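You operate a simulated robot arm through the tools that you are given. There is no shell and no other tool.

The job below is to be done with a simulated two-armed robot. You get a single attempt, and the scene is never put back.

Task
Filter the short jug's muddy water into the filter flask.
Fine: funnel on the flask first, jug back, pump till the funnel is dry, then open the vent knob. Set down upright: short jug.

Only the result counts: the job must be done as asked and must still hold three seconds after the hand-in. Knocking over, shifting, dropping, spilling or breaking anything else fails it.

Robot
Two 7-joint arms with fingered hands on one trunk that stands fixed in place. Base frame: the origin is at the foot of the trunk, x ahead of it, y to its left, z up; the work surface is at about z = 610. Lengths are in mm, angles in degrees, forces in N, time in s.
The left shoulder is at [60, 177, 925], the right one opposite. With the tool pointing down near the work surface each hand reaches from about 380 to 960 mm from the base axis, measured 20 degrees to its own side. Payload 4 kg a hand.
The tool frame of a hand sits at the grasp point between the pads (the TCP): z along the fingers, y along the line on which they close. The tips reach 37 mm beyond it. The gripper opens to 124 mm. The gripper's body begins 43 mm behind the TCP. The gripper is a hand of 3 fingers: y runs from the thumb to the fingers, the wrist lies at [-15, -108, -202] in the tool frame, and closing takes about 1.5 s.
Orientation is told as [roll, pitch, yaw] about the base's x, y, z axes, in that order, counted from this pose: with the fingers straight down and the wrist toward the robot, the tool's x, y and z point along [0, 1, 0], [1, 0, 0] and [0, 0, -1] of the base frame.

Tools
- The arms move only by the tool jog_arm. It takes "left_deltas", "right_deltas" or both (then of equal length, played together; a hand with none holds still); each is a list of rows, each a list of 3 entries, a list of its own where there are three numbers: the shift along the tool's x, y, z in mm, then the turn, a rotation vector about the tool's x, y, z in degrees, then the opening, from 0 (shut) to 1 (fully open). In form: [[[tx, ty, tz], [rx, ry, rz], hand], ...]. A call has 1 to 20 rows; each row shifts and turns the commanded pose from where the row before left it, along the tool's axes as they then stand. Each row takes 0.2 s and may step no farther than 50 mm and 8.6 degrees from the row before; otherwise, or with a gripper value out of range, the whole call is refused. A pose out of reach is approached as far as the arm can. The call stops where the force on the tool passes 90 N (or 10 N more than at its start, if that is more) or the arm is blocked; 0.2 s more then pass. The fingers move at their own pace (about 72 mm/s each) and stop on an object; they squeeze with about 26 N. The grip force told is the motor's: it shows also when the fingers shut on nothing. Time passes only in rows, and 0.2 s behind the last, so rows that do not move let the fingers close. It gives the time, the measured TCP pose, the force on the tool (base axes), the opening and the grip force at its end, in the units of the frame above (readings bear some noise), with the torque about the TCP (base axes, N m) and any sound that the robot's microphone picked up, and new pictures: "pictures" is both (left out), scene, wrist or none (wrist: the cameras of the hands that moved).
- Cameras (640 x 400 px; columns grow to the right, rows downward): "scene" is now at [39.6, -53, 1579.2]; the picture's right is [-0.62, -0.79, 0.00], its down [-0.50, 0.39, -0.77] and it looks along [0.61, -0.48, -0.63] (base axes); focal length 347 px, centre (320, 200). "left" rides on the left gripper at [-64, -76, -136] in its tool frame; the picture's right is [-0.84, -0.26, 0.48], its down [0.48, -0.76, 0.43] and it looks along [0.26, 0.60, 0.76] (tool axes); focal length 256 px, centre (320, 200). "right" rides on the right gripper at [64, -76, -136] in its tool frame; the picture's right is [-0.84, 0.26, -0.48], its down [-0.48, -0.76, 0.43] and it looks along [-0.26, 0.60, 0.76] (tool axes); focal length 256 px, centre (320, 200). There is no depth. A picture from a camera that has moved, and an enlarged one, comes with that camera's place and axes in the base frame and with its lens.
- move_column(by): slides the trunk up (or, below 0, down) by that many mm; the arms and the scene camera ride with it, the base frame stays. It gives what a move gives, with no picture.
- preshape(shape, hand): the hand has 3 fingers and takes this shape, open, in about a second: jaw (thumb against the fingers, like two jaws); tri (thumb and two fingers); tip (a fingertip pinch); poke (one finger out to press); point (the index stretched); flat (the hand flat); cup (the hand cupped); fist (a fist). The gripper value then closes the fingers along that shape, each until it touches; the sizes above hold for jaw. It gives what a move gives, with no picture.
- head_to(pan, tilt): turns the head with the scene camera to pan (to the left, within 86 degrees either way) and tilt (down, from -29 to 69), counted from straight ahead of the robot. It gives what a move gives, and a new picture of the scene camera.
- enlarge(camera, box): a new picture of the part [left, top, right, bottom] of that camera's present view, enlarged. No time passes.
- job_done(): hands the job in; it is judged then, once.

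Places have to be worked out from the pictures, the camera data and where the tool is seen. Open the grippers and draw the arms clear of the work before you hand the job in, unless the task says otherwise.

The tools are called after ">>>" as name(argument=value, ...) on one line, values as JSON. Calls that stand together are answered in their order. jog_arm: Moves the arms, as the interface text tells. Its arguments: {"type":"object","properties":{"left_deltas":{"type":"array"},"right_deltas":{"type":"array"},"pictures":{"type":"string","enum":["both","scene","wrist","none"]}},"required":[]} The other tools are called the same way: move_column (by) slides the trunk up or down; preshape (shape, hand) gives the hand a shape; head_to (pan, tilt) turns the head that bears the scene camera; enlarge (camera, box) takes an enlarged picture of a part of a camera's view; job_done () hands the job in.

At the start:

```text
time_s: 0.0
left_ee_pos: [545.3, -77.8, 1258.1]
left_ee_rot: [0.0, 0.0, 0.0]
left_contact_force: [-0.6, -0.3, 1.1]
left_ft_torque: [0.0, 0.0, -0.01]
left_opening: 123.5
left_gripper_force: 0.1
left_shape: jaw
right_ee_pos: [340.5, -476.8, 1316.5]
right_ee_rot: [-0.1, -0.1, 0.0]
right_contact_force: [0.6, -0.4, 0.1]
right_ft_torque: [0.01, 0.02, -0.01]
right_opening: 123.4
right_gripper_force: 0.1
right_shape: jaw
trunk travel left (down, up): [-450.0, 140.0]
head pan, tilt: [-38.1, 39.2]
```

scene: 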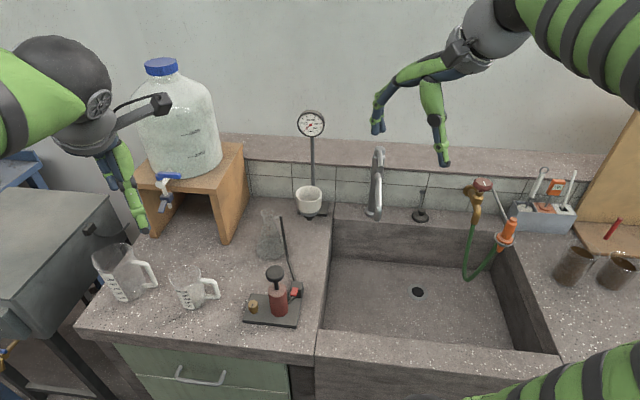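
right: 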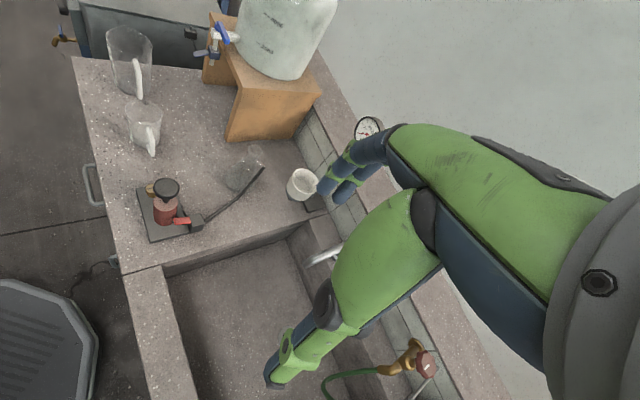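
left: 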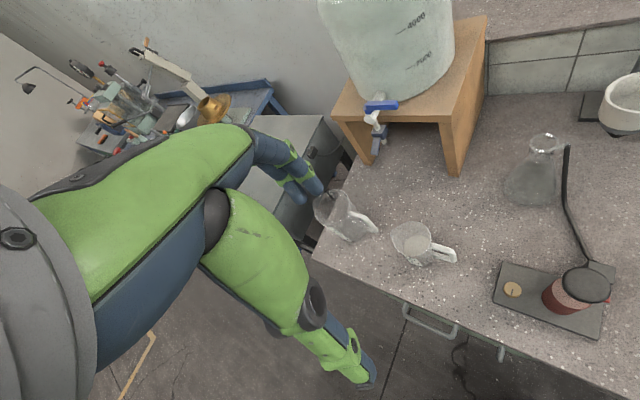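

I'll start by looking more closely at the counter with the jugs, flask, funnel and pump.

>>> enlarge(camera="scene", box=[80, 170, 340, 340])

>>> enlarge(camera="left", box=[300, 90, 640, 350])

>>> enlarge(camera="right", box=[80, 20, 400, 260])

```text
2.35 times, centred on (210, 255) of scene
camera zoom: at [39.6, -53.0, 1579.2], right [-0.62, -0.79, 0.0], down [-0.5, 0.39, -0.77], along [0.61, -0.48, -0.63], focal length 817 px, centre (579, 71)
```

zoom: 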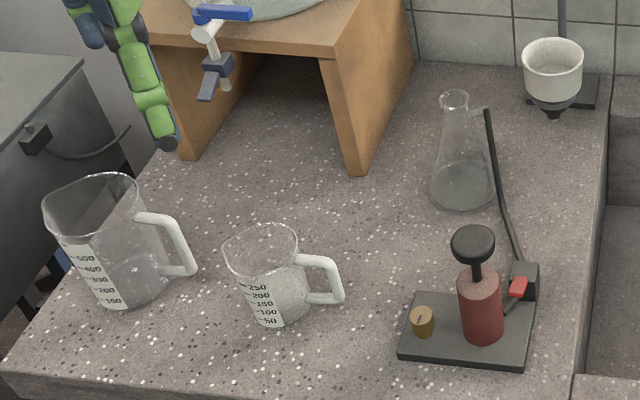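

```text
1.54 times, centred on (470, 220) of left
camera zoom: at [471.8, -139.5, 1395.5], right [-0.26, -0.84, -0.48], down [-0.76, 0.48, -0.43], along [0.6, 0.26, -0.76], focal length 394 px, centre (89, 169)
```

zoom: 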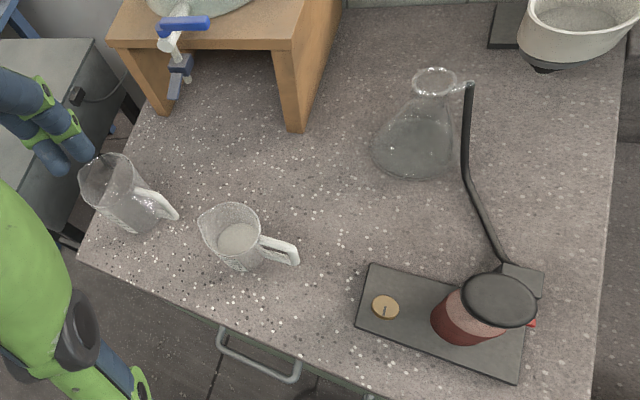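

```text
1.67 times, centred on (240, 140) of right
camera zoom: at [263.5, -411.7, 1453.5], right [0.26, -0.84, 0.48], down [-0.76, -0.48, -0.43], along [0.6, -0.26, -0.76], focal length 427 px, centre (453, 300)
```

zoom: 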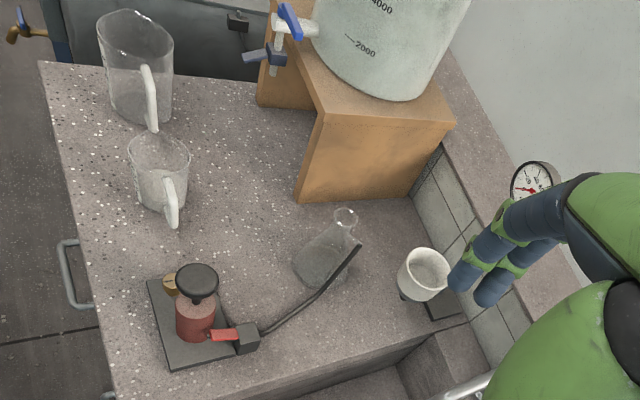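

The counter seems to lie higher than 610 when I triangulate from three cameras (about z≈795). I'll enlarge the individual objects to get precise features.

>>> enlarge(camera="scene", box=[260, 100, 360, 230])

>>> enlarge(camera="scene", box=[230, 255, 320, 335])

>>> enlarge(camera="right", box=[120, 130, 280, 250])

>>> enlarge(camera="right", box=[270, 100, 400, 230])

>>> enlarge(camera="left", box=[480, 240, 640, 350])

>>> enlarge(camera="left", box=[500, 60, 640, 220])

>>> enlarge(camera="left", box=[300, 170, 480, 290])

```text
3.08 times, centred on (310, 165) of scene
camera zoom: at [39.6, -53.0, 1579.2], right [-0.62, -0.79, 0.0], down [-0.5, 0.39, -0.77], along [0.61, -0.48, -0.63], focal length 1068 px, centre (351, 308)
```

zoom: 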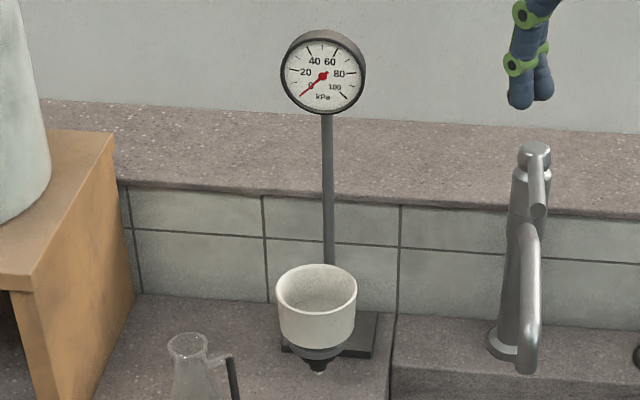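

```text
5.00 times, centred on (275, 295) of scene
camera zoom: at [39.6, -53.0, 1579.2], right [-0.62, -0.79, 0.0], down [-0.5, 0.39, -0.77], along [0.61, -0.48, -0.63], focal length 1736 px, centre (545, -275)
```

zoom: 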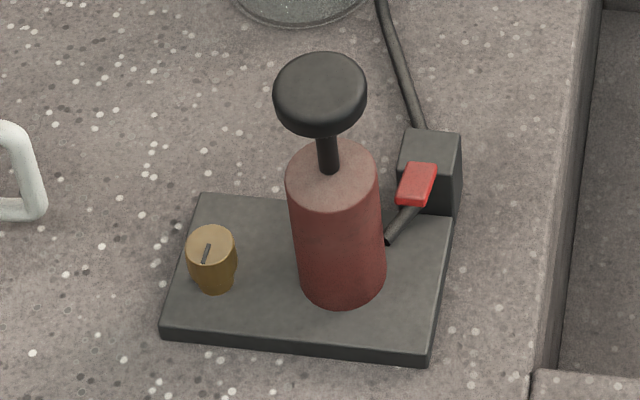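

```text
3.33 times, centred on (200, 190) of right
camera zoom: at [263.5, -411.7, 1453.5], right [0.26, -0.84, 0.48], down [-0.76, -0.48, -0.43], along [0.6, -0.26, -0.76], focal length 853 px, centre (720, 233)
```

zoom: 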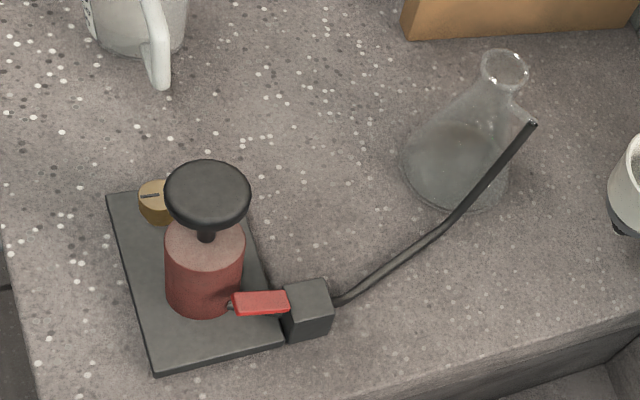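

```text
3.08 times, centred on (335, 165) of right
camera zoom: at [263.5, -411.7, 1453.5], right [0.26, -0.84, 0.48], down [-0.76, -0.48, -0.43], along [0.6, -0.26, -0.76], focal length 788 px, centre (274, 308)
```

zoom: 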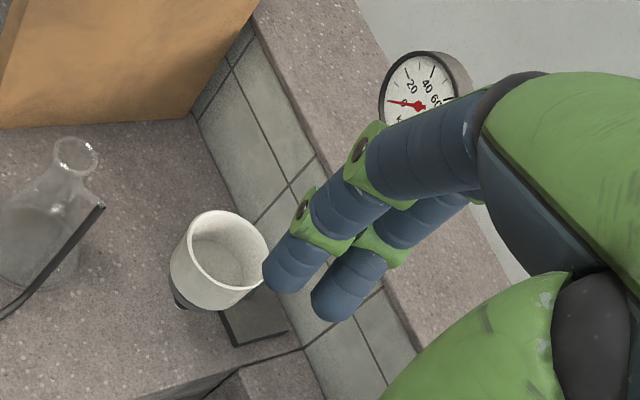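

```text
3.64 times, centred on (560, 295) of left
camera zoom: at [471.8, -139.5, 1395.5], right [-0.26, -0.84, -0.48], down [-0.76, 0.48, -0.43], along [0.6, 0.26, -0.76], focal length 931 px, centre (-553, -146)
```

zoom: 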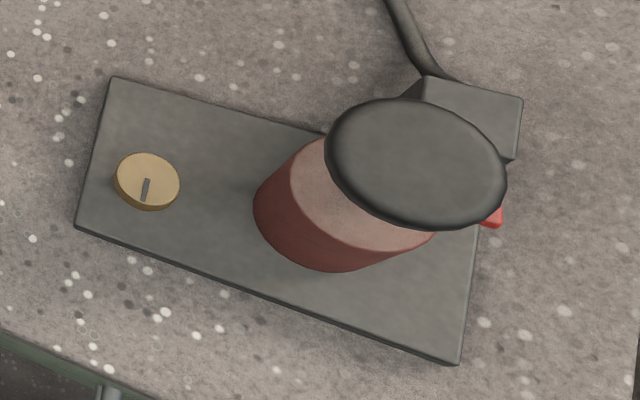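

```text
2.50 times, centred on (570, 140) of left
camera zoom: at [471.8, -139.5, 1395.5], right [-0.26, -0.84, -0.48], down [-0.76, 0.48, -0.43], along [0.6, 0.26, -0.76], focal length 640 px, centre (-305, 350)
```

zoom: 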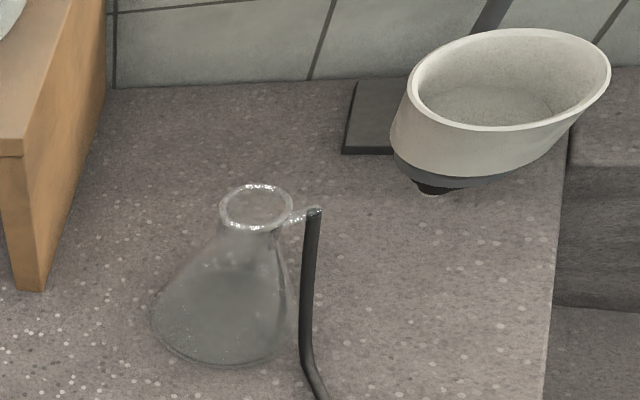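

```text
3.33 times, centred on (390, 230) of left
camera zoom: at [471.8, -139.5, 1395.5], right [-0.26, -0.84, -0.48], down [-0.76, 0.48, -0.43], along [0.6, 0.26, -0.76], focal length 853 px, centre (87, 100)
```

zoom: 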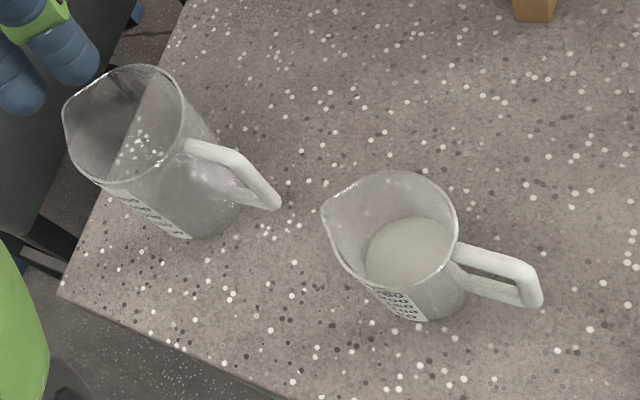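

Triangulating gives the counter at about z≈793, rotated roughly 45° to the base. I put the flask at about (700,-383), the funnel rim near (697,-526,942), the short jug near (664,-124) and the pump near (590,-270). I'll bring the right hand over for a close view of the funnel and its holder.

>>> jog_arm(right_deltas=[[[8.1, 25.7, 38], [0, 0, 0], 1], [[8.1, 25.7, 38], [0, 0, 0], 1], [[8.1, 25.7, 38], [0, 0, 0], 1], [[8.1, 25.7, 38], [0, 0, 0], 1], [[8.1, 25.7, 38], [0, 0, 0], 1], [[8.1, 25.7, 38], [0, 0, 0], 1], [[8.1, 25.7, 38], [0, 0, 0], 1], [[0, 0, 0], [0, 0, 8], 1], [[0, 0, 0], [0, 0, 8], 1], [[0, 0, 0], [0, 0, 8], 1], [[0, 0, 0], [0, 0, 8], 1], [[0, 0, 0], [0, 0, 8], 1]], pictures="both")

```text
time_s: 2.6
left_ee_pos: [547.1, -77.4, 1258.2]
left_ee_rot: [0.0, -0.1, 0.0]
left_contact_force: [-0.3, -0.2, -0.3]
left_ft_torque: [-0.02, -0.02, -0.01]
left_opening: 123.8
left_gripper_force: 0.1
left_shape: jaw
right_ee_pos: [521.1, -419.4, 1050.9]
right_ee_rot: [-0.1, 0.0, -40.1]
right_contact_force: [-0.4, 0.8, 0.4]
right_ft_torque: [-0.01, 0.01, 0.01]
right_opening: 123.8
right_gripper_force: 0.0
right_shape: jaw
trunk travel left (down, up): [-450.0, 140.0]
head pan, tilt: [-38.1, 39.2]
camera scene: at [39.8, -52.9, 1579.2], right [-0.62, -0.79, 0.0], down [-0.5, 0.39, -0.77], along [0.61, -0.48, -0.63], focal length 347 px, centre (320, 200)
camera right: at [502.5, -321.0, 1187.4], right [-0.34, -0.81, 0.48], down [-0.89, 0.12, -0.43], along [0.29, -0.58, -0.76], focal length 256 px, centre (320, 200)
```

scene: 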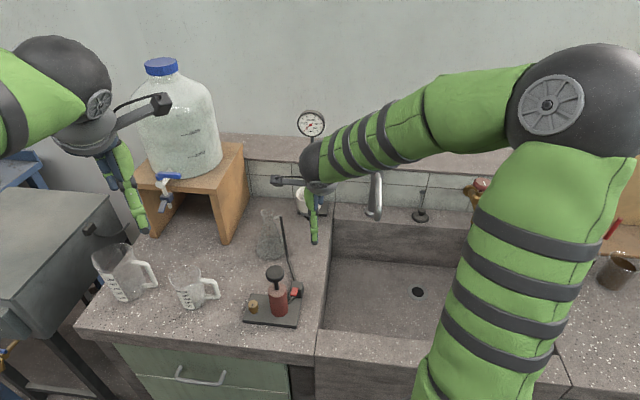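
right: 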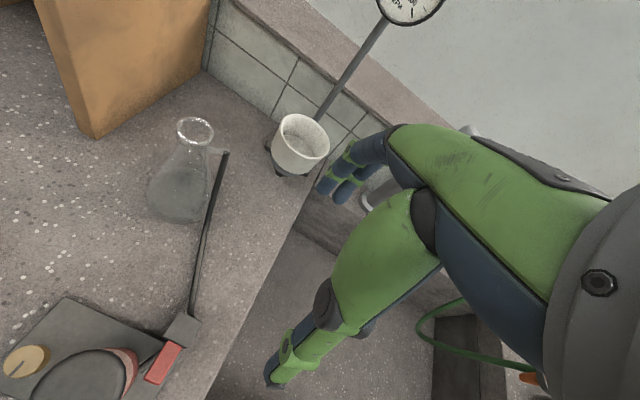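

The wrist view now shows the flask, the funnel and the gauge pole. I'll enlarge the funnel area to see what holds it.

>>> enlarge(camera="right", box=[240, 90, 340, 200])

>>> enlarge(camera="right", box=[130, 100, 250, 240])

>>> enlarge(camera="right", box=[0, 280, 220, 400])

```text
3.64 times, centred on (290, 145) of right
camera zoom: at [502.5, -321.0, 1187.4], right [-0.34, -0.81, 0.48], down [-0.89, 0.12, -0.43], along [0.29, -0.58, -0.76], focal length 931 px, centre (429, 400)
```

zoom: 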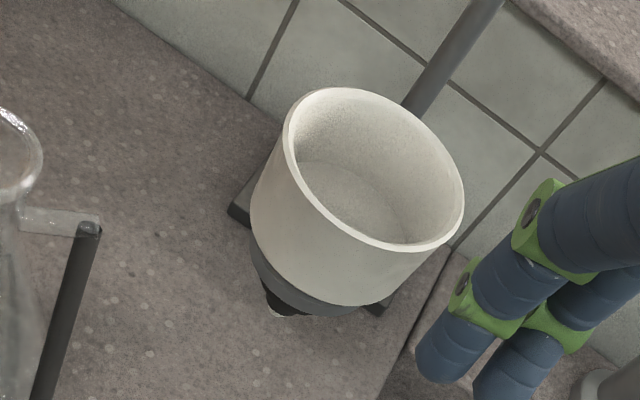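

```text
2.86 times, centred on (190, 170) of right
camera zoom: at [502.5, -321.0, 1187.4], right [-0.34, -0.81, 0.48], down [-0.89, 0.12, -0.43], along [0.29, -0.58, -0.76], focal length 731 px, centre (691, 286)
```

zoom: 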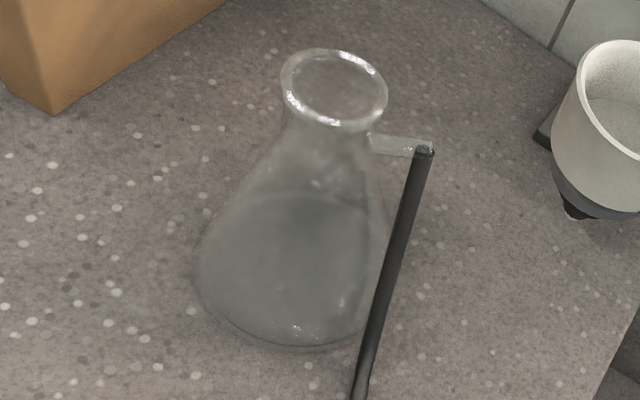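

```text
2.91 times, centred on (110, 340) of right
camera zoom: at [502.5, -321.0, 1187.4], right [-0.34, -0.81, 0.48], down [-0.89, 0.12, -0.43], along [0.29, -0.58, -0.76], focal length 745 px, centre (931, -207)
```

zoom: 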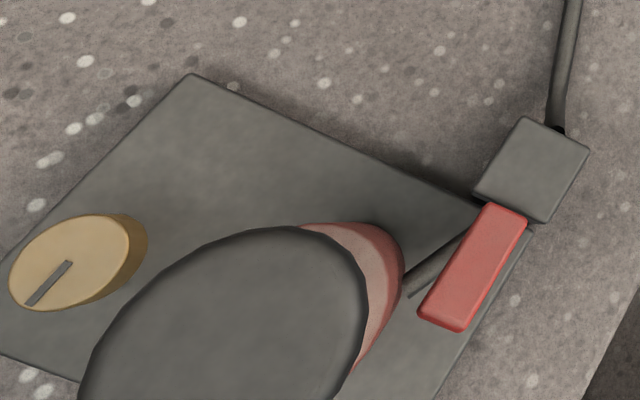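

The funnel's cup sits on a dark ring in front of the gauge pole. I'll tilt the right hand up and lower it a bit to see the funnel holder and flask neck from the side.

>>> jog_arm(right_deltas=[[[0, 0, 0], [-8.5, 0, 0], 1], [[0, 0, 0], [-8.5, 0, 0], 1], [[0, 0, 0], [-8.5, 0, 0], 1], [[0, 0, 0], [-8.5, 0, 0], 1], [[0, -16.8, 24.9], [0, 0, 0], 1], [[0, -16.8, 24.9], [0, 0, 0], 1]], pictures="wrist")

```text
time_s: 4.0
left_ee_pos: [545.6, -78.3, 1258.8]
left_ee_rot: [0.0, 0.0, 0.0]
left_contact_force: [0.0, 0.1, 0.3]
left_ft_torque: [-0.03, 0.01, -0.03]
left_opening: 123.6
left_gripper_force: 0.1
left_shape: jaw
right_ee_pos: [520.9, -421.1, 989.3]
right_ee_rot: [0.0, -34.0, -40.1]
right_contact_force: [0.1, 0.4, 0.5]
right_ft_torque: [-0.02, 0.03, 0.01]
right_opening: 123.5
right_gripper_force: 0.1
right_shape: jaw
trunk travel left (down, up): [-450.0, 140.0]
head pan, tilt: [-38.1, 39.2]
camera right: at [454.4, -281.0, 1060.8], right [-0.58, -0.6, 0.54], down [-0.61, -0.12, -0.79], along [0.54, -0.79, -0.3], focal length 256 px, centre (320, 200)
```

right: 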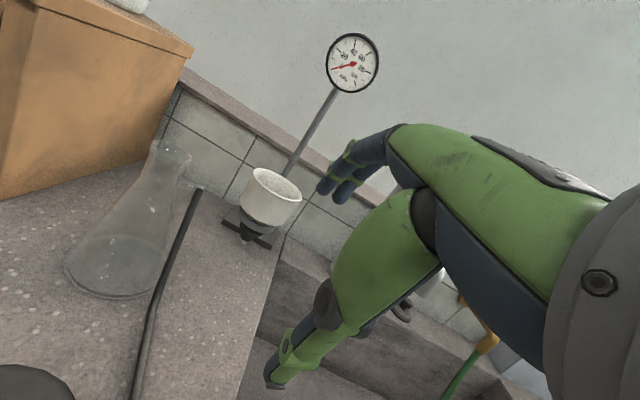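

>>> enlarge(camera="right", box=[210, 140, 320, 260])

>>> enlarge(camera="right", box=[60, 120, 220, 310])

```text
3.33 times, centred on (265, 200) of right
camera zoom: at [454.4, -281.0, 1060.8], right [-0.58, -0.6, 0.54], down [-0.61, -0.12, -0.79], along [0.54, -0.79, -0.3], focal length 853 px, centre (503, 200)
```

zoom: 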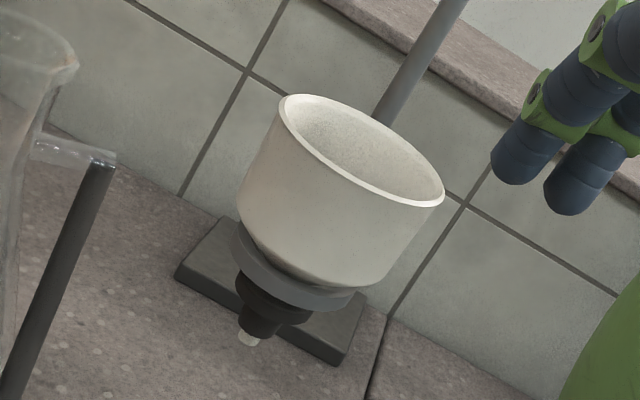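

```text
2.11 times, centred on (140, 215) of right
camera zoom: at [454.4, -281.0, 1060.8], right [-0.58, -0.6, 0.54], down [-0.61, -0.12, -0.79], along [0.54, -0.79, -0.3], focal length 539 px, centre (699, 168)
```

zoom: 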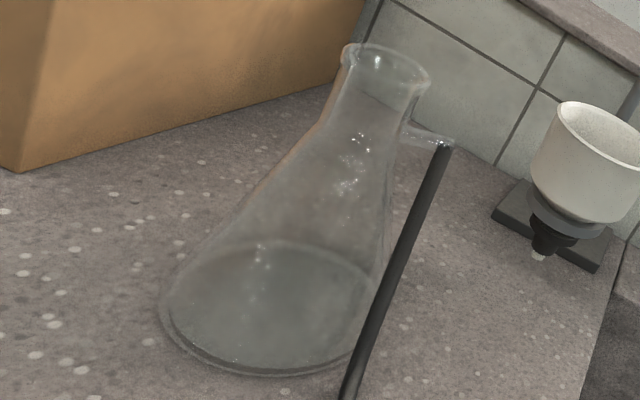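

The view shows the funnel's cup resting in a gray ring of the gauge stand, with a black stopper and short stem below. The rim is at about (697,-528,940) and the stem tip near z≈828. I'll untilt, raise and yaw the right hand so its jaws close parallel to the wall, clear of the gauge.

>>> jog_arm(right_deltas=[[[0, 0, 0], [8.5, 0, 0], 1], [[0, 0, 0], [8.5, 0, 0], 1], [[0, 0, 0], [8.5, 0, 0], 1], [[0, 0, 0], [8.5, 0, 0], 1], [[0, 0, -35], [0, 0, 0], 1], [[0, 0, -36], [0, 0, 0], 1], [[0, 0, 0], [0, 0, -8.35], 1], [[0, 0, 0], [0, 0, -8.35], 1], [[0, 0, 0], [0, 0, -8.35], 1], [[0, 0, 0], [0, 0, -8.35], 1], [[0, 0, 0], [0, 0, -8.35], 1], [[0, 0, 0], [0, 0, -8.35], 1], [[0, 0, 0], [0, 0, -8.35], 1], [[0, 0, 0], [0, 0, -8.35], 1], [[0, 0, 0], [0, 0, -8.3], 1]], pictures="both")

```text
time_s: 7.2
left_ee_pos: [546.0, -78.0, 1259.3]
left_ee_rot: [-0.1, 0.0, 0.1]
left_contact_force: [-0.5, -0.4, -0.2]
left_ft_torque: [0.03, 0.0, 0.0]
left_opening: 123.5
left_gripper_force: 0.1
left_shape: jaw
right_ee_pos: [520.1, -419.5, 1060.0]
right_ee_rot: [0.0, 0.0, 35.2]
right_contact_force: [0.5, 1.1, -1.1]
right_ft_torque: [-0.01, -0.04, 0.0]
right_opening: 123.5
right_gripper_force: 0.1
right_shape: jaw
trunk travel left (down, up): [-450.0, 140.0]
head pan, tilt: [-38.1, 39.2]
camera scene: at [39.9, -53.2, 1579.2], right [-0.62, -0.79, 0.0], down [-0.5, 0.39, -0.77], along [0.61, -0.48, -0.63], focal length 347 px, centre (320, 200)
camera right: at [420.9, -410.7, 1198.3], right [0.69, -0.54, 0.48], down [-0.34, -0.83, -0.44], along [0.64, 0.14, -0.76], focal length 256 px, centre (320, 200)
```

scene: 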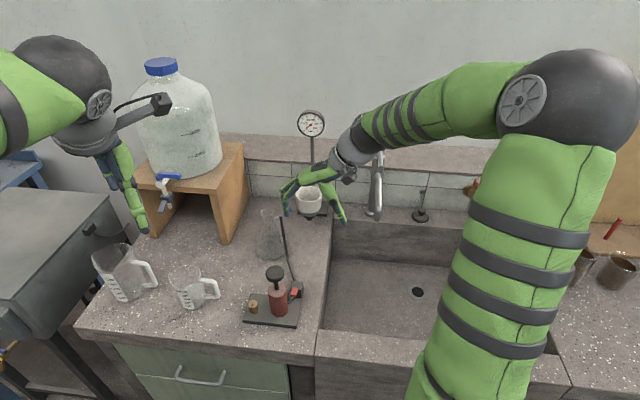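
right: 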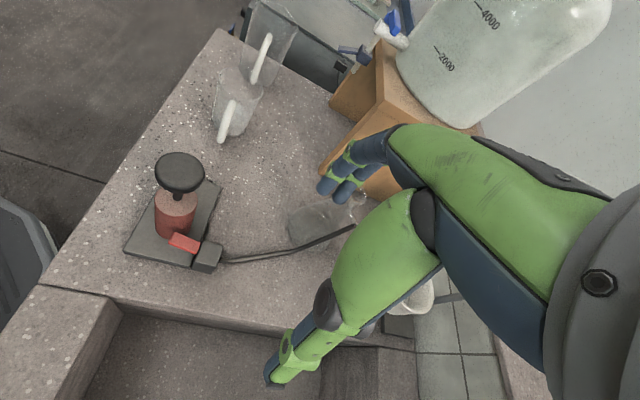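

The arm takes this yaw well. I'll move over the funnel at about z≈1010, with the fingertips still above the rim, and check the alignment.

>>> jog_arm(right_deltas=[[[-38.1, 16.4, 10], [0, 0, 0], 1], [[-38.1, 16.4, 10], [0, 0, 0], 1], [[-38.1, 16.4, 10], [0, 0, 0], 1], [[-38.1, 16.4, 10], [0, 0, 0], 1], [[-38.1, 16.4, 10], [0, 0, 0], 1]], pictures="both")

```text
time_s: 8.4
left_ee_pos: [547.7, -78.5, 1258.2]
left_ee_rot: [0.0, 0.1, 0.0]
left_contact_force: [0.5, 0.3, -0.5]
left_ft_torque: [0.02, -0.01, -0.01]
left_opening: 123.7
left_gripper_force: 0.0
left_shape: jaw
right_ee_pos: [697.1, -529.3, 1010.7]
right_ee_rot: [0.0, -0.1, 34.9]
right_contact_force: [-0.1, 0.0, 0.9]
right_ft_torque: [0.03, 0.05, 0.05]
right_opening: 123.7
right_gripper_force: 0.1
right_shape: jaw
trunk travel left (down, up): [-450.0, 140.0]
head pan, tilt: [-38.1, 39.2]
camera scene: at [40.6, -53.7, 1579.2], right [-0.62, -0.79, 0.0], down [-0.5, 0.39, -0.77], along [0.61, -0.48, -0.63], focal length 347 px, centre (320, 200)
camera right: at [598.3, -520.2, 1148.3], right [0.69, -0.54, 0.48], down [-0.35, -0.83, -0.43], along [0.63, 0.13, -0.76], focal length 256 px, centre (320, 200)
```

scene: 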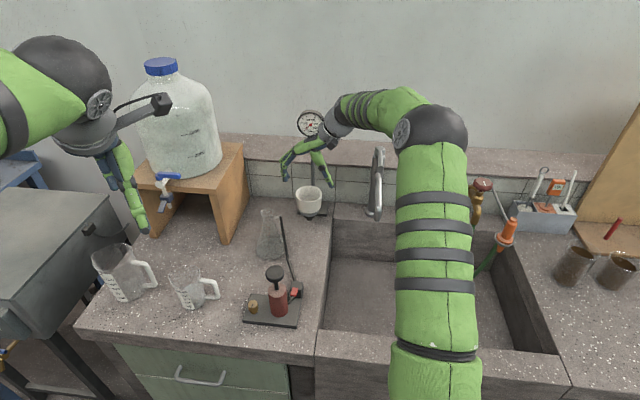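
right: 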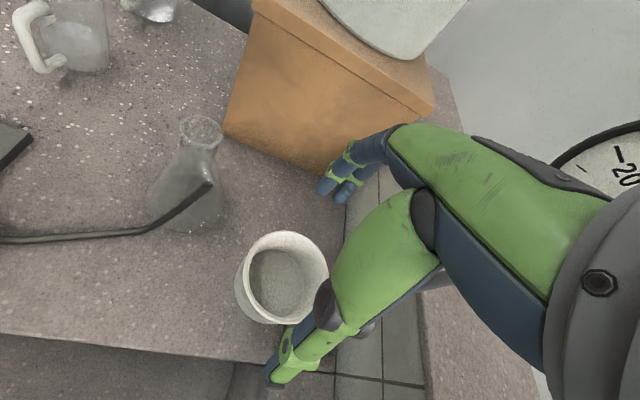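

The funnel rim computes to (695,-530), so it is well centered under the hand. I'll descend to about z≈922.

>>> jog_arm(right_deltas=[[[0, 0, 30], [0, 0, 0], 1], [[0, 0, 30], [0, 0, 0], 1], [[0, 0, 28], [0, 0, 0], 1]], pictures="both")

```text
time_s: 9.2
left_ee_pos: [545.8, -79.2, 1257.2]
left_ee_rot: [0.0, 0.0, 0.0]
left_contact_force: [-0.7, 0.2, -0.4]
left_ft_torque: [0.02, -0.01, 0.0]
left_opening: 123.8
left_gripper_force: 0.1
left_shape: jaw
right_ee_pos: [696.4, -528.3, 923.3]
right_ee_rot: [0.0, 0.0, 35.1]
right_contact_force: [0.1, -0.8, 0.9]
right_ft_torque: [0.0, 0.03, 0.02]
right_opening: 124.1
right_gripper_force: 0.1
right_shape: jaw
trunk travel left (down, up): [-450.0, 140.0]
head pan, tilt: [-38.1, 39.2]
camera scene: at [40.0, -53.5, 1579.2], right [-0.62, -0.79, 0.0], down [-0.5, 0.39, -0.77], along [0.61, -0.48, -0.63], focal length 347 px, centre (320, 200)
camera right: at [597.6, -519.5, 1060.1], right [0.69, -0.54, 0.48], down [-0.34, -0.83, -0.43], along [0.63, 0.13, -0.76], focal length 256 px, centre (320, 200)
```

scene: 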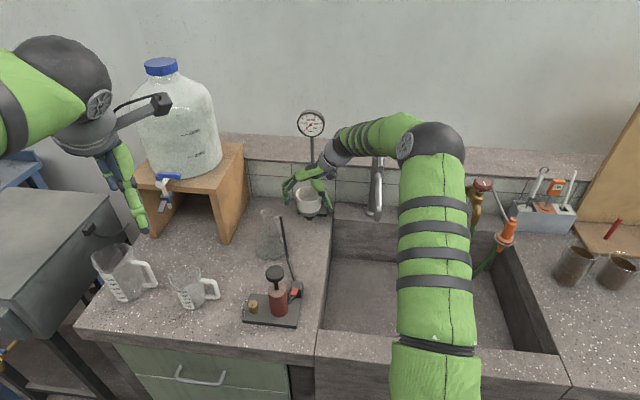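
right: 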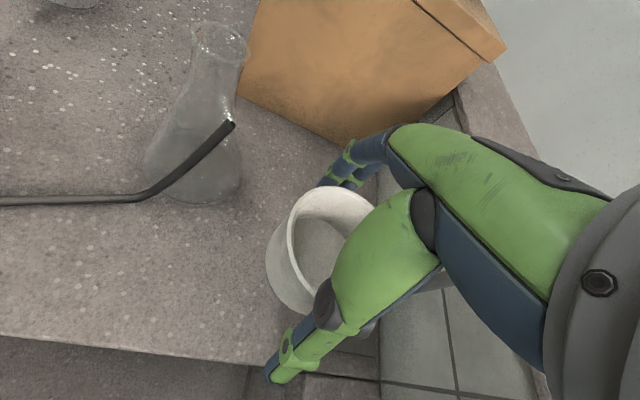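

The thumb and fingers straddle the cup. I'll close on it.

>>> jog_arm(right_deltas=[[[0, 0, 0], [0, 0, 0], 0.5], [[0, 0, 0], [0, 0, 0], 0.3], [[0, 0, 0], [0, 0, 0], 0.2], [[0, 0, 0], [0, 0, 0], 0.1], [[0, 0, 0], [0, 0, 0], 0], [[0, 0, 0], [0, 0, 0], 0], [[0, 0, 0], [0, 0, 0], 0], [[0, 0, 0], [0, 0, 0], 0]], pictures="both")

```text
time_s: 11.0
left_ee_pos: [542.7, -76.6, 1259.6]
left_ee_rot: [0.0, 0.0, 0.0]
left_contact_force: [0.8, 0.4, 1.2]
left_ft_torque: [0.0, 0.01, -0.01]
left_opening: 123.5
left_gripper_force: 0.1
left_shape: jaw
right_ee_pos: [695.2, -529.6, 926.2]
right_ee_rot: [-0.2, -0.2, 35.0]
right_contact_force: [-13.6, -11.8, 31.4]
right_ft_torque: [-0.11, 0.03, -0.07]
right_opening: 85.3
right_gripper_force: 26.5
right_shape: jaw
trunk travel left (down, up): [-450.0, 140.0]
head pan, tilt: [-38.1, 39.2]
camera scene: at [35.9, -52.3, 1579.5], right [-0.62, -0.79, 0.0], down [-0.5, 0.39, -0.78], along [0.61, -0.48, -0.63], focal length 347 px, centre (320, 200)
camera right: at [594.9, -519.4, 1063.7], right [0.69, -0.54, 0.49], down [-0.34, -0.83, -0.43], along [0.64, 0.13, -0.76], focal length 256 px, centre (320, 200)
```

scene: 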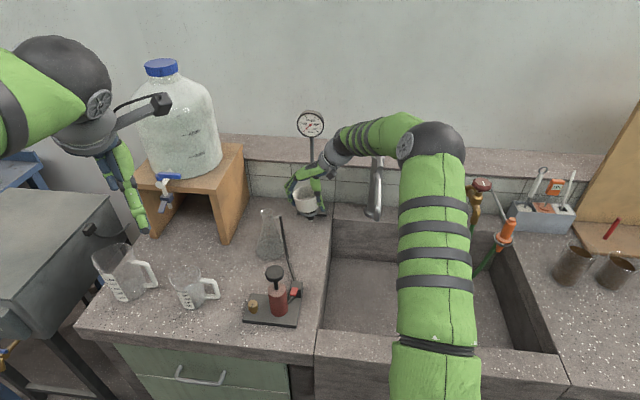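
right: 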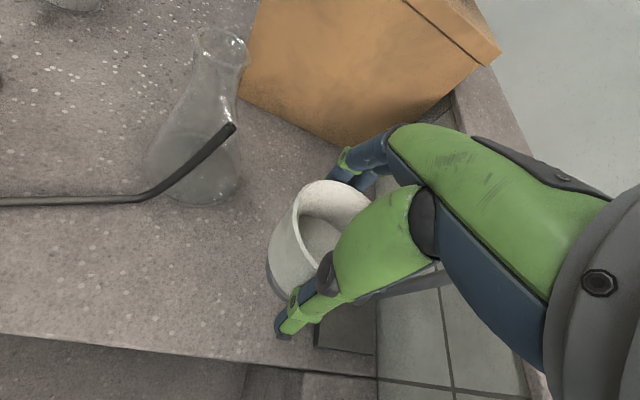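

The grip stopped at 85 mm with an upward force of about 31 N. I'll look closely before lifting.

>>> enlarge(camera="scene", box=[270, 150, 350, 230])

>>> enlarge(camera="right", box=[250, 160, 400, 360])

```text
5.00 times, centred on (310, 190) of scene
camera zoom: at [35.9, -52.3, 1579.5], right [-0.62, -0.79, 0.0], down [-0.5, 0.39, -0.78], along [0.61, -0.48, -0.63], focal length 1736 px, centre (370, 250)
```

zoom: 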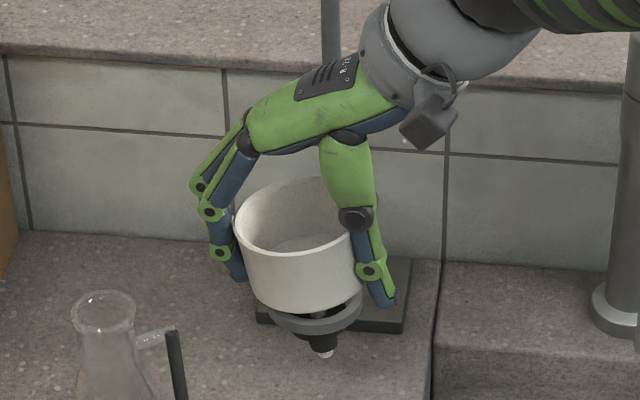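

```text
2.00 times, centred on (325, 260) of right
camera zoom: at [594.9, -519.4, 1063.7], right [0.69, -0.54, 0.49], down [-0.34, -0.83, -0.43], along [0.64, 0.13, -0.76], focal length 512 px, centre (310, 80)
```

zoom: 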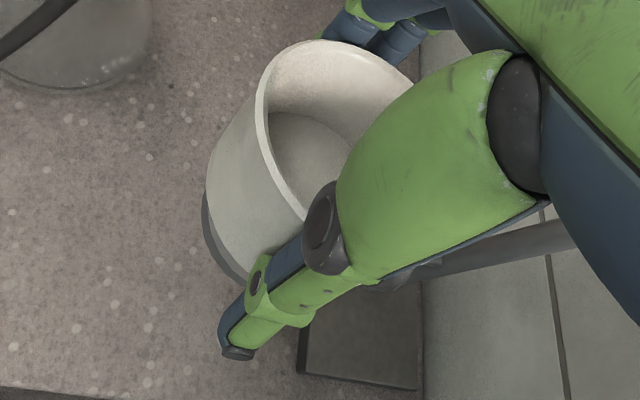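

The thumb's knuckle pressed the rim while the fingers pressed lower, which tilted the funnel in its ring. I'll open again, let it settle, and look.

>>> jog_arm(right_deltas=[[[0, 0, 0], [0, 0, 0], 0.75], [[0, 0, 0], [0, 0, 0], 0.8], [[0, 0, 0], [0, 0, 0], 0.9], [[0, 0, 0], [0, 0, 0], 1], [[0, 0, 0], [0, 0, 0], 1], [[0, 0, 0], [0, 0, 0], 1]], pictures="both")

>>> enlarge(camera="scene", box=[270, 150, 350, 230])

>>> enlarge(camera="right", box=[250, 160, 400, 360])

```text
time_s: 12.4
left_ee_pos: [545.8, -76.8, 1258.1]
left_ee_rot: [-0.1, 0.0, 0.1]
left_contact_force: [1.3, -0.3, 0.3]
left_ft_torque: [0.01, -0.01, -0.01]
left_opening: 123.6
left_gripper_force: 0.0
left_shape: jaw
right_ee_pos: [697.8, -528.1, 923.4]
right_ee_rot: [0.0, 0.1, 35.1]
right_contact_force: [-0.1, 0.1, 0.1]
right_ft_torque: [0.01, 0.01, 0.02]
right_opening: 123.4
right_gripper_force: 0.0
right_shape: jaw
trunk travel left (down, up): [-450.0, 140.0]
head pan, tilt: [-38.1, 39.2]
camera scene: at [39.6, -53.0, 1579.2], right [-0.62, -0.79, 0.0], down [-0.5, 0.39, -0.77], along [0.61, -0.48, -0.63], focal length 347 px, centre (320, 200)
camera right: at [597.3, -519.1, 1060.7], right [0.69, -0.54, 0.48], down [-0.34, -0.83, -0.43], along [0.64, 0.13, -0.76], focal length 256 px, centre (320, 200)
```

scene: 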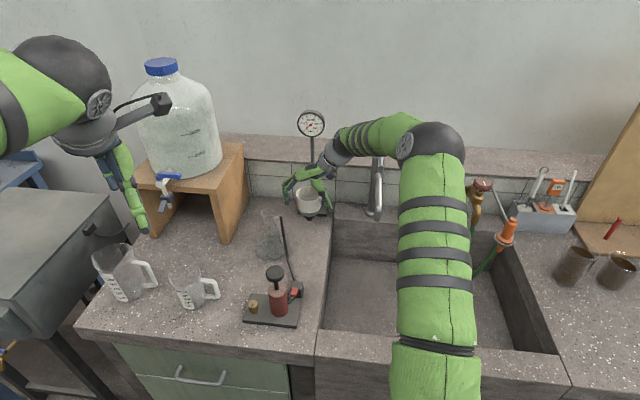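
right: 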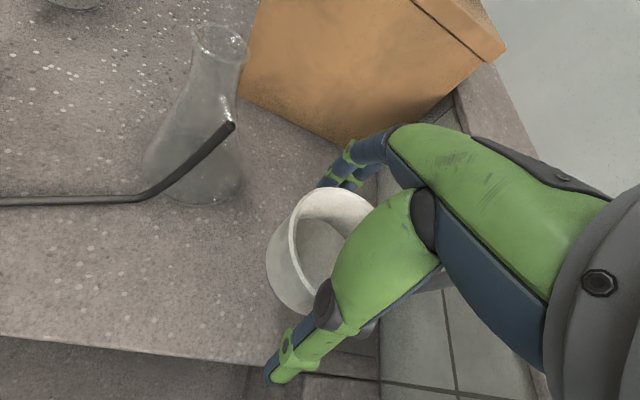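

```text
5.00 times, centred on (310, 190) of scene
camera zoom: at [39.6, -53.0, 1579.2], right [-0.62, -0.79, 0.0], down [-0.5, 0.39, -0.77], along [0.61, -0.48, -0.63], focal length 1736 px, centre (370, 250)
```

zoom: 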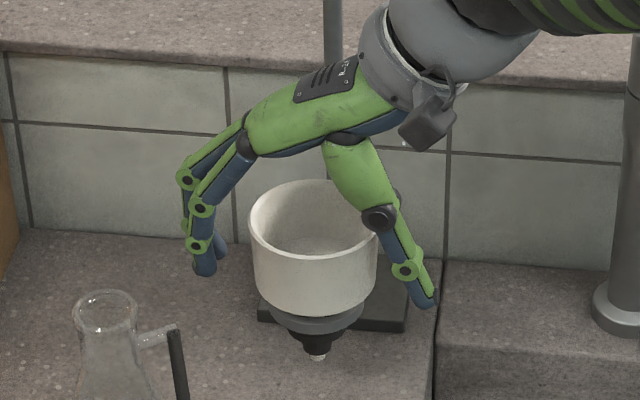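

```text
2.00 times, centred on (325, 260) of right
camera zoom: at [597.3, -519.1, 1060.7], right [0.69, -0.54, 0.48], down [-0.34, -0.83, -0.43], along [0.64, 0.13, -0.76], focal length 512 px, centre (310, 80)
```

zoom: 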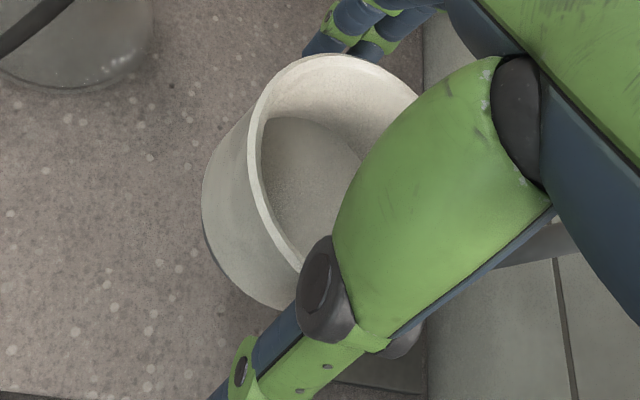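

The funnel settled back upright. The jaw's pads appear slanted about 20° toward the thumb side, so I'll raise the hand, yaw it to about 15° away from the faucet, and tilt it −20° about tool x so the pads run parallel to the cup's wall.

>>> jog_arm(right_deltas=[[[0, 0, -30], [0, 0, 0], 1], [[0, 0, -30], [0, 0, 0], 1], [[0, 0, -30], [0, 0, 0], 1], [[0, 0, 0], [0, 0, 7], 1], [[0, 0, 0], [0, 0, 7], 1], [[0, 0, 0], [0, 0, 6], 1], [[0, 0, 0], [-7, 0, 0], 1], [[0, 0, 0], [-7, 0, 0], 1], [[0, 0, 0], [-6, 0, 0], 1]], pictures="both")

>>> enlarge(camera="scene", box=[260, 100, 360, 230])

```text
time_s: 14.4
left_ee_pos: [545.4, -77.6, 1257.9]
left_ee_rot: [0.0, 0.1, 0.0]
left_contact_force: [0.4, -0.7, 0.6]
left_ft_torque: [0.02, 0.05, 0.01]
left_opening: 123.6
left_gripper_force: 0.1
left_shape: jaw
right_ee_pos: [696.6, -529.9, 1014.5]
right_ee_rot: [0.0, -20.0, 15.1]
right_contact_force: [0.1, 0.0, 0.0]
right_ft_torque: [-0.04, 0.0, 0.01]
right_opening: 123.4
right_gripper_force: 0.1
right_shape: jaw
trunk travel left (down, up): [-450.0, 140.0]
head pan, tilt: [-38.1, 39.2]
camera scene: at [39.4, -53.8, 1579.3], right [-0.62, -0.79, 0.0], down [-0.5, 0.39, -0.77], along [0.61, -0.48, -0.63], focal length 347 px, centre (320, 200)
camera right: at [565.1, -497.5, 1116.4], right [0.29, -0.79, 0.54], down [-0.42, -0.61, -0.67], along [0.86, -0.03, -0.51], focal length 256 px, centre (320, 200)
```

scene: 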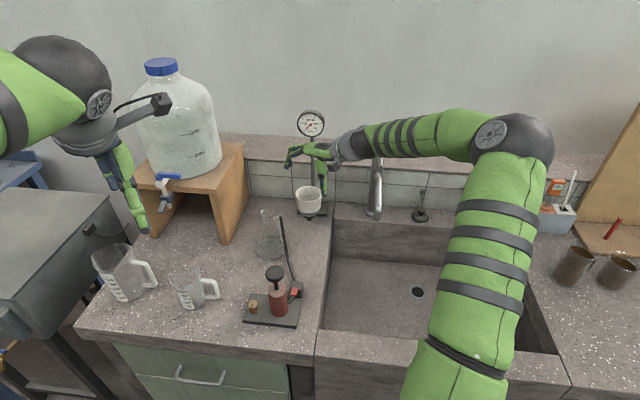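
right: 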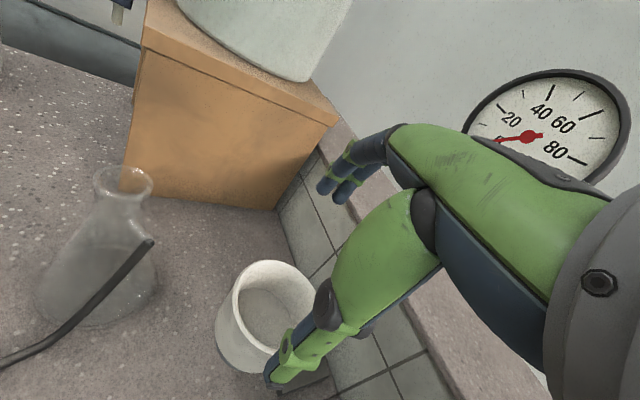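

```text
3.08 times, centred on (310, 165) of scene
camera zoom: at [39.4, -53.8, 1579.3], right [-0.62, -0.79, 0.0], down [-0.5, 0.39, -0.77], along [0.61, -0.48, -0.63], focal length 1068 px, centre (351, 308)
```

zoom: 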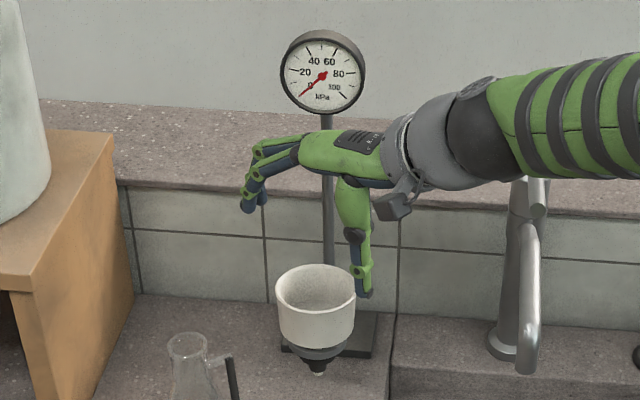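

The thumb now hangs vertical and clears the rim's right edge slightly. I'll shift the hand 6 mm toward the thumb side and descend to z≈933.

>>> jog_arm(right_deltas=[[[0, -5.6, -2], [0, 0, 0], 1], [[0, -9.3, 25.5], [0, 0, 0], 1], [[0, -9.3, 25.5], [0, 0, 0], 1], [[0, -9.3, 25.6], [0, 0, 0], 1]], pictures="both")

>>> enlarge(camera="scene", box=[270, 150, 350, 230])

>>> enlarge(camera="right", box=[200, 140, 400, 390])

```text
time_s: 15.4
left_ee_pos: [546.3, -79.1, 1259.1]
left_ee_rot: [-0.1, 0.0, 0.0]
left_contact_force: [0.3, -0.1, -0.2]
left_ft_torque: [0.01, -0.04, 0.02]
left_opening: 123.5
left_gripper_force: 0.1
left_shape: jaw
right_ee_pos: [690.2, -530.2, 931.3]
right_ee_rot: [0.0, -20.0, 15.0]
right_contact_force: [0.7, 0.1, 0.3]
right_ft_torque: [0.0, 0.01, 0.0]
right_opening: 124.0
right_gripper_force: 0.0
right_shape: jaw
trunk travel left (down, up): [-450.0, 140.0]
head pan, tilt: [-38.1, 39.2]
camera scene: at [39.8, -53.5, 1579.3], right [-0.62, -0.79, 0.0], down [-0.5, 0.39, -0.77], along [0.61, -0.48, -0.63], focal length 347 px, centre (320, 200)
camera right: at [559.2, -498.7, 1034.1], right [0.29, -0.79, 0.54], down [-0.42, -0.61, -0.67], along [0.86, -0.03, -0.51], focal length 256 px, centre (320, 200)
```

scene: 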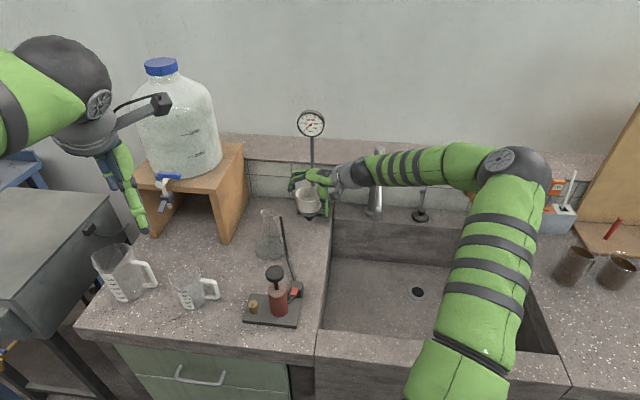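
right: 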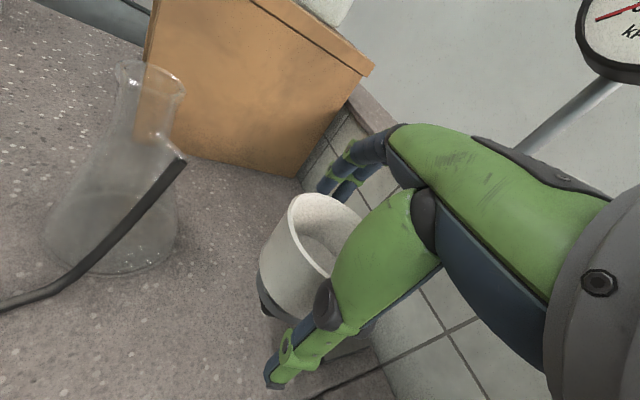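

```text
5.00 times, centred on (310, 190) of scene
camera zoom: at [39.8, -53.5, 1579.3], right [-0.62, -0.79, 0.0], down [-0.5, 0.39, -0.77], along [0.61, -0.48, -0.63], focal length 1736 px, centre (370, 250)
```

zoom: 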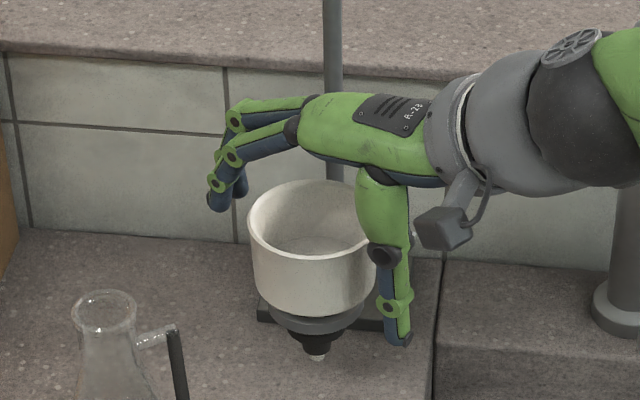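

```text
1.60 times, centred on (300, 265) of right
camera zoom: at [559.2, -498.7, 1034.1], right [0.29, -0.79, 0.54], down [-0.42, -0.61, -0.67], along [0.86, -0.03, -0.51], focal length 410 px, centre (352, 96)
```

zoom: 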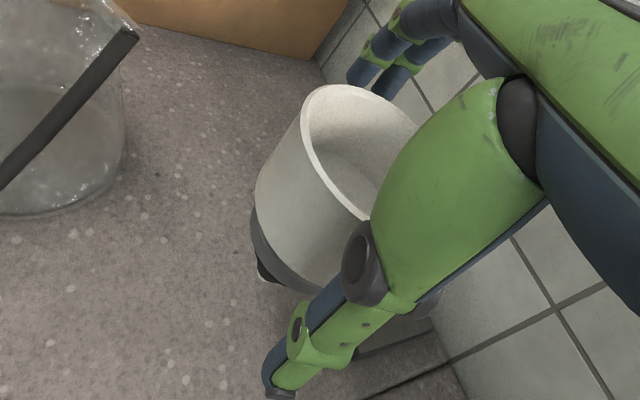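

The fingers sit at the left side near the rim and the thumb along the right wall. I'll lower 6 mm more and close.

>>> jog_arm(right_deltas=[[[0, -2.1, 5.6], [0, 0, 0], 1], [[0, 0, 0], [0, 0, 0], 0.6], [[0, 0, 0], [0, 0, 0], 0.4], [[0, 0, 0], [0, 0, 0], 0.3], [[0, 0, 0], [0, 0, 0], 0.2], [[0, 0, 0], [0, 0, 0], 0.1], [[0, 0, 0], [0, 0, 0], 0], [[0, 0, 0], [0, 0, 0], 0], [[0, 0, 0], [0, 0, 0], 0]], pictures="wrist")

>>> enlarge(camera="scene", box=[270, 150, 350, 230])

>>> enlarge(camera="right", box=[200, 140, 400, 390])

```text
time_s: 17.4
left_ee_pos: [544.9, -77.4, 1259.3]
left_ee_rot: [0.0, 0.0, 0.0]
left_contact_force: [0.4, 0.2, -0.4]
left_ft_torque: [-0.04, 0.0, 0.01]
left_opening: 123.5
left_gripper_force: 0.0
left_shape: jaw
right_ee_pos: [690.5, -529.3, 925.4]
right_ee_rot: [0.1, -20.0, 15.1]
right_contact_force: [-3.8, -1.6, 1.4]
right_ft_torque: [-0.08, 0.14, -0.05]
right_opening: 83.9
right_gripper_force: 25.7
right_shape: jaw
trunk travel left (down, up): [-450.0, 140.0]
head pan, tilt: [-38.1, 39.2]
camera right: at [558.7, -498.4, 1028.5], right [0.29, -0.79, 0.54], down [-0.42, -0.61, -0.67], along [0.86, -0.03, -0.51], focal length 256 px, centre (320, 200)
```

right: 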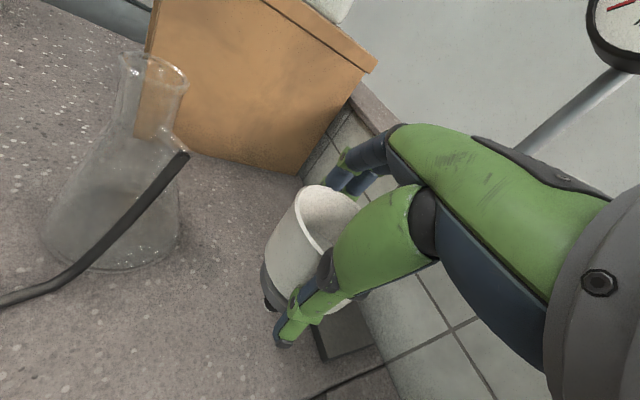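

```text
5.00 times, centred on (310, 190) of scene
camera zoom: at [39.1, -53.1, 1579.3], right [-0.62, -0.79, 0.0], down [-0.5, 0.39, -0.77], along [0.61, -0.48, -0.63], focal length 1736 px, centre (370, 250)
```

zoom: 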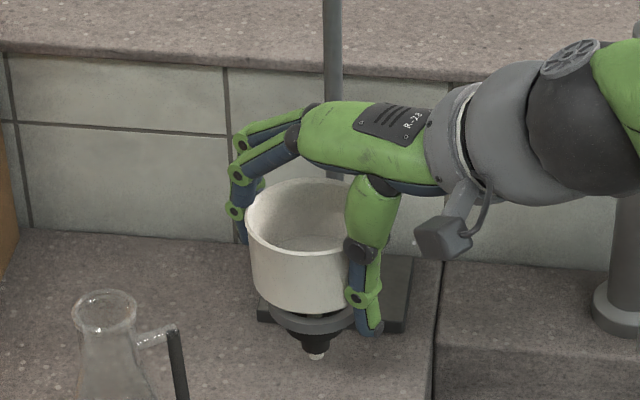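

```text
1.60 times, centred on (300, 265) of right
camera zoom: at [558.7, -498.4, 1028.5], right [0.29, -0.79, 0.54], down [-0.42, -0.61, -0.67], along [0.86, -0.03, -0.51], focal length 410 px, centre (352, 96)
```

zoom: 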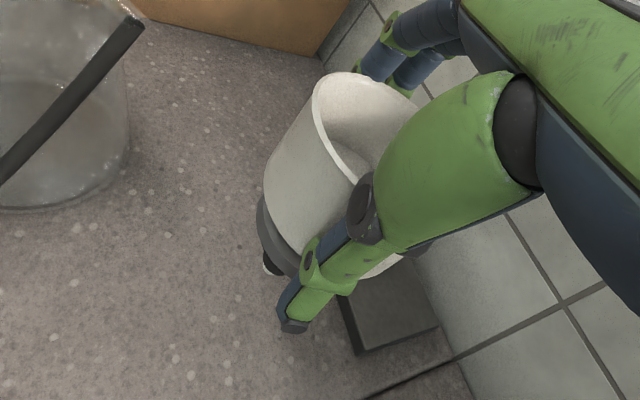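

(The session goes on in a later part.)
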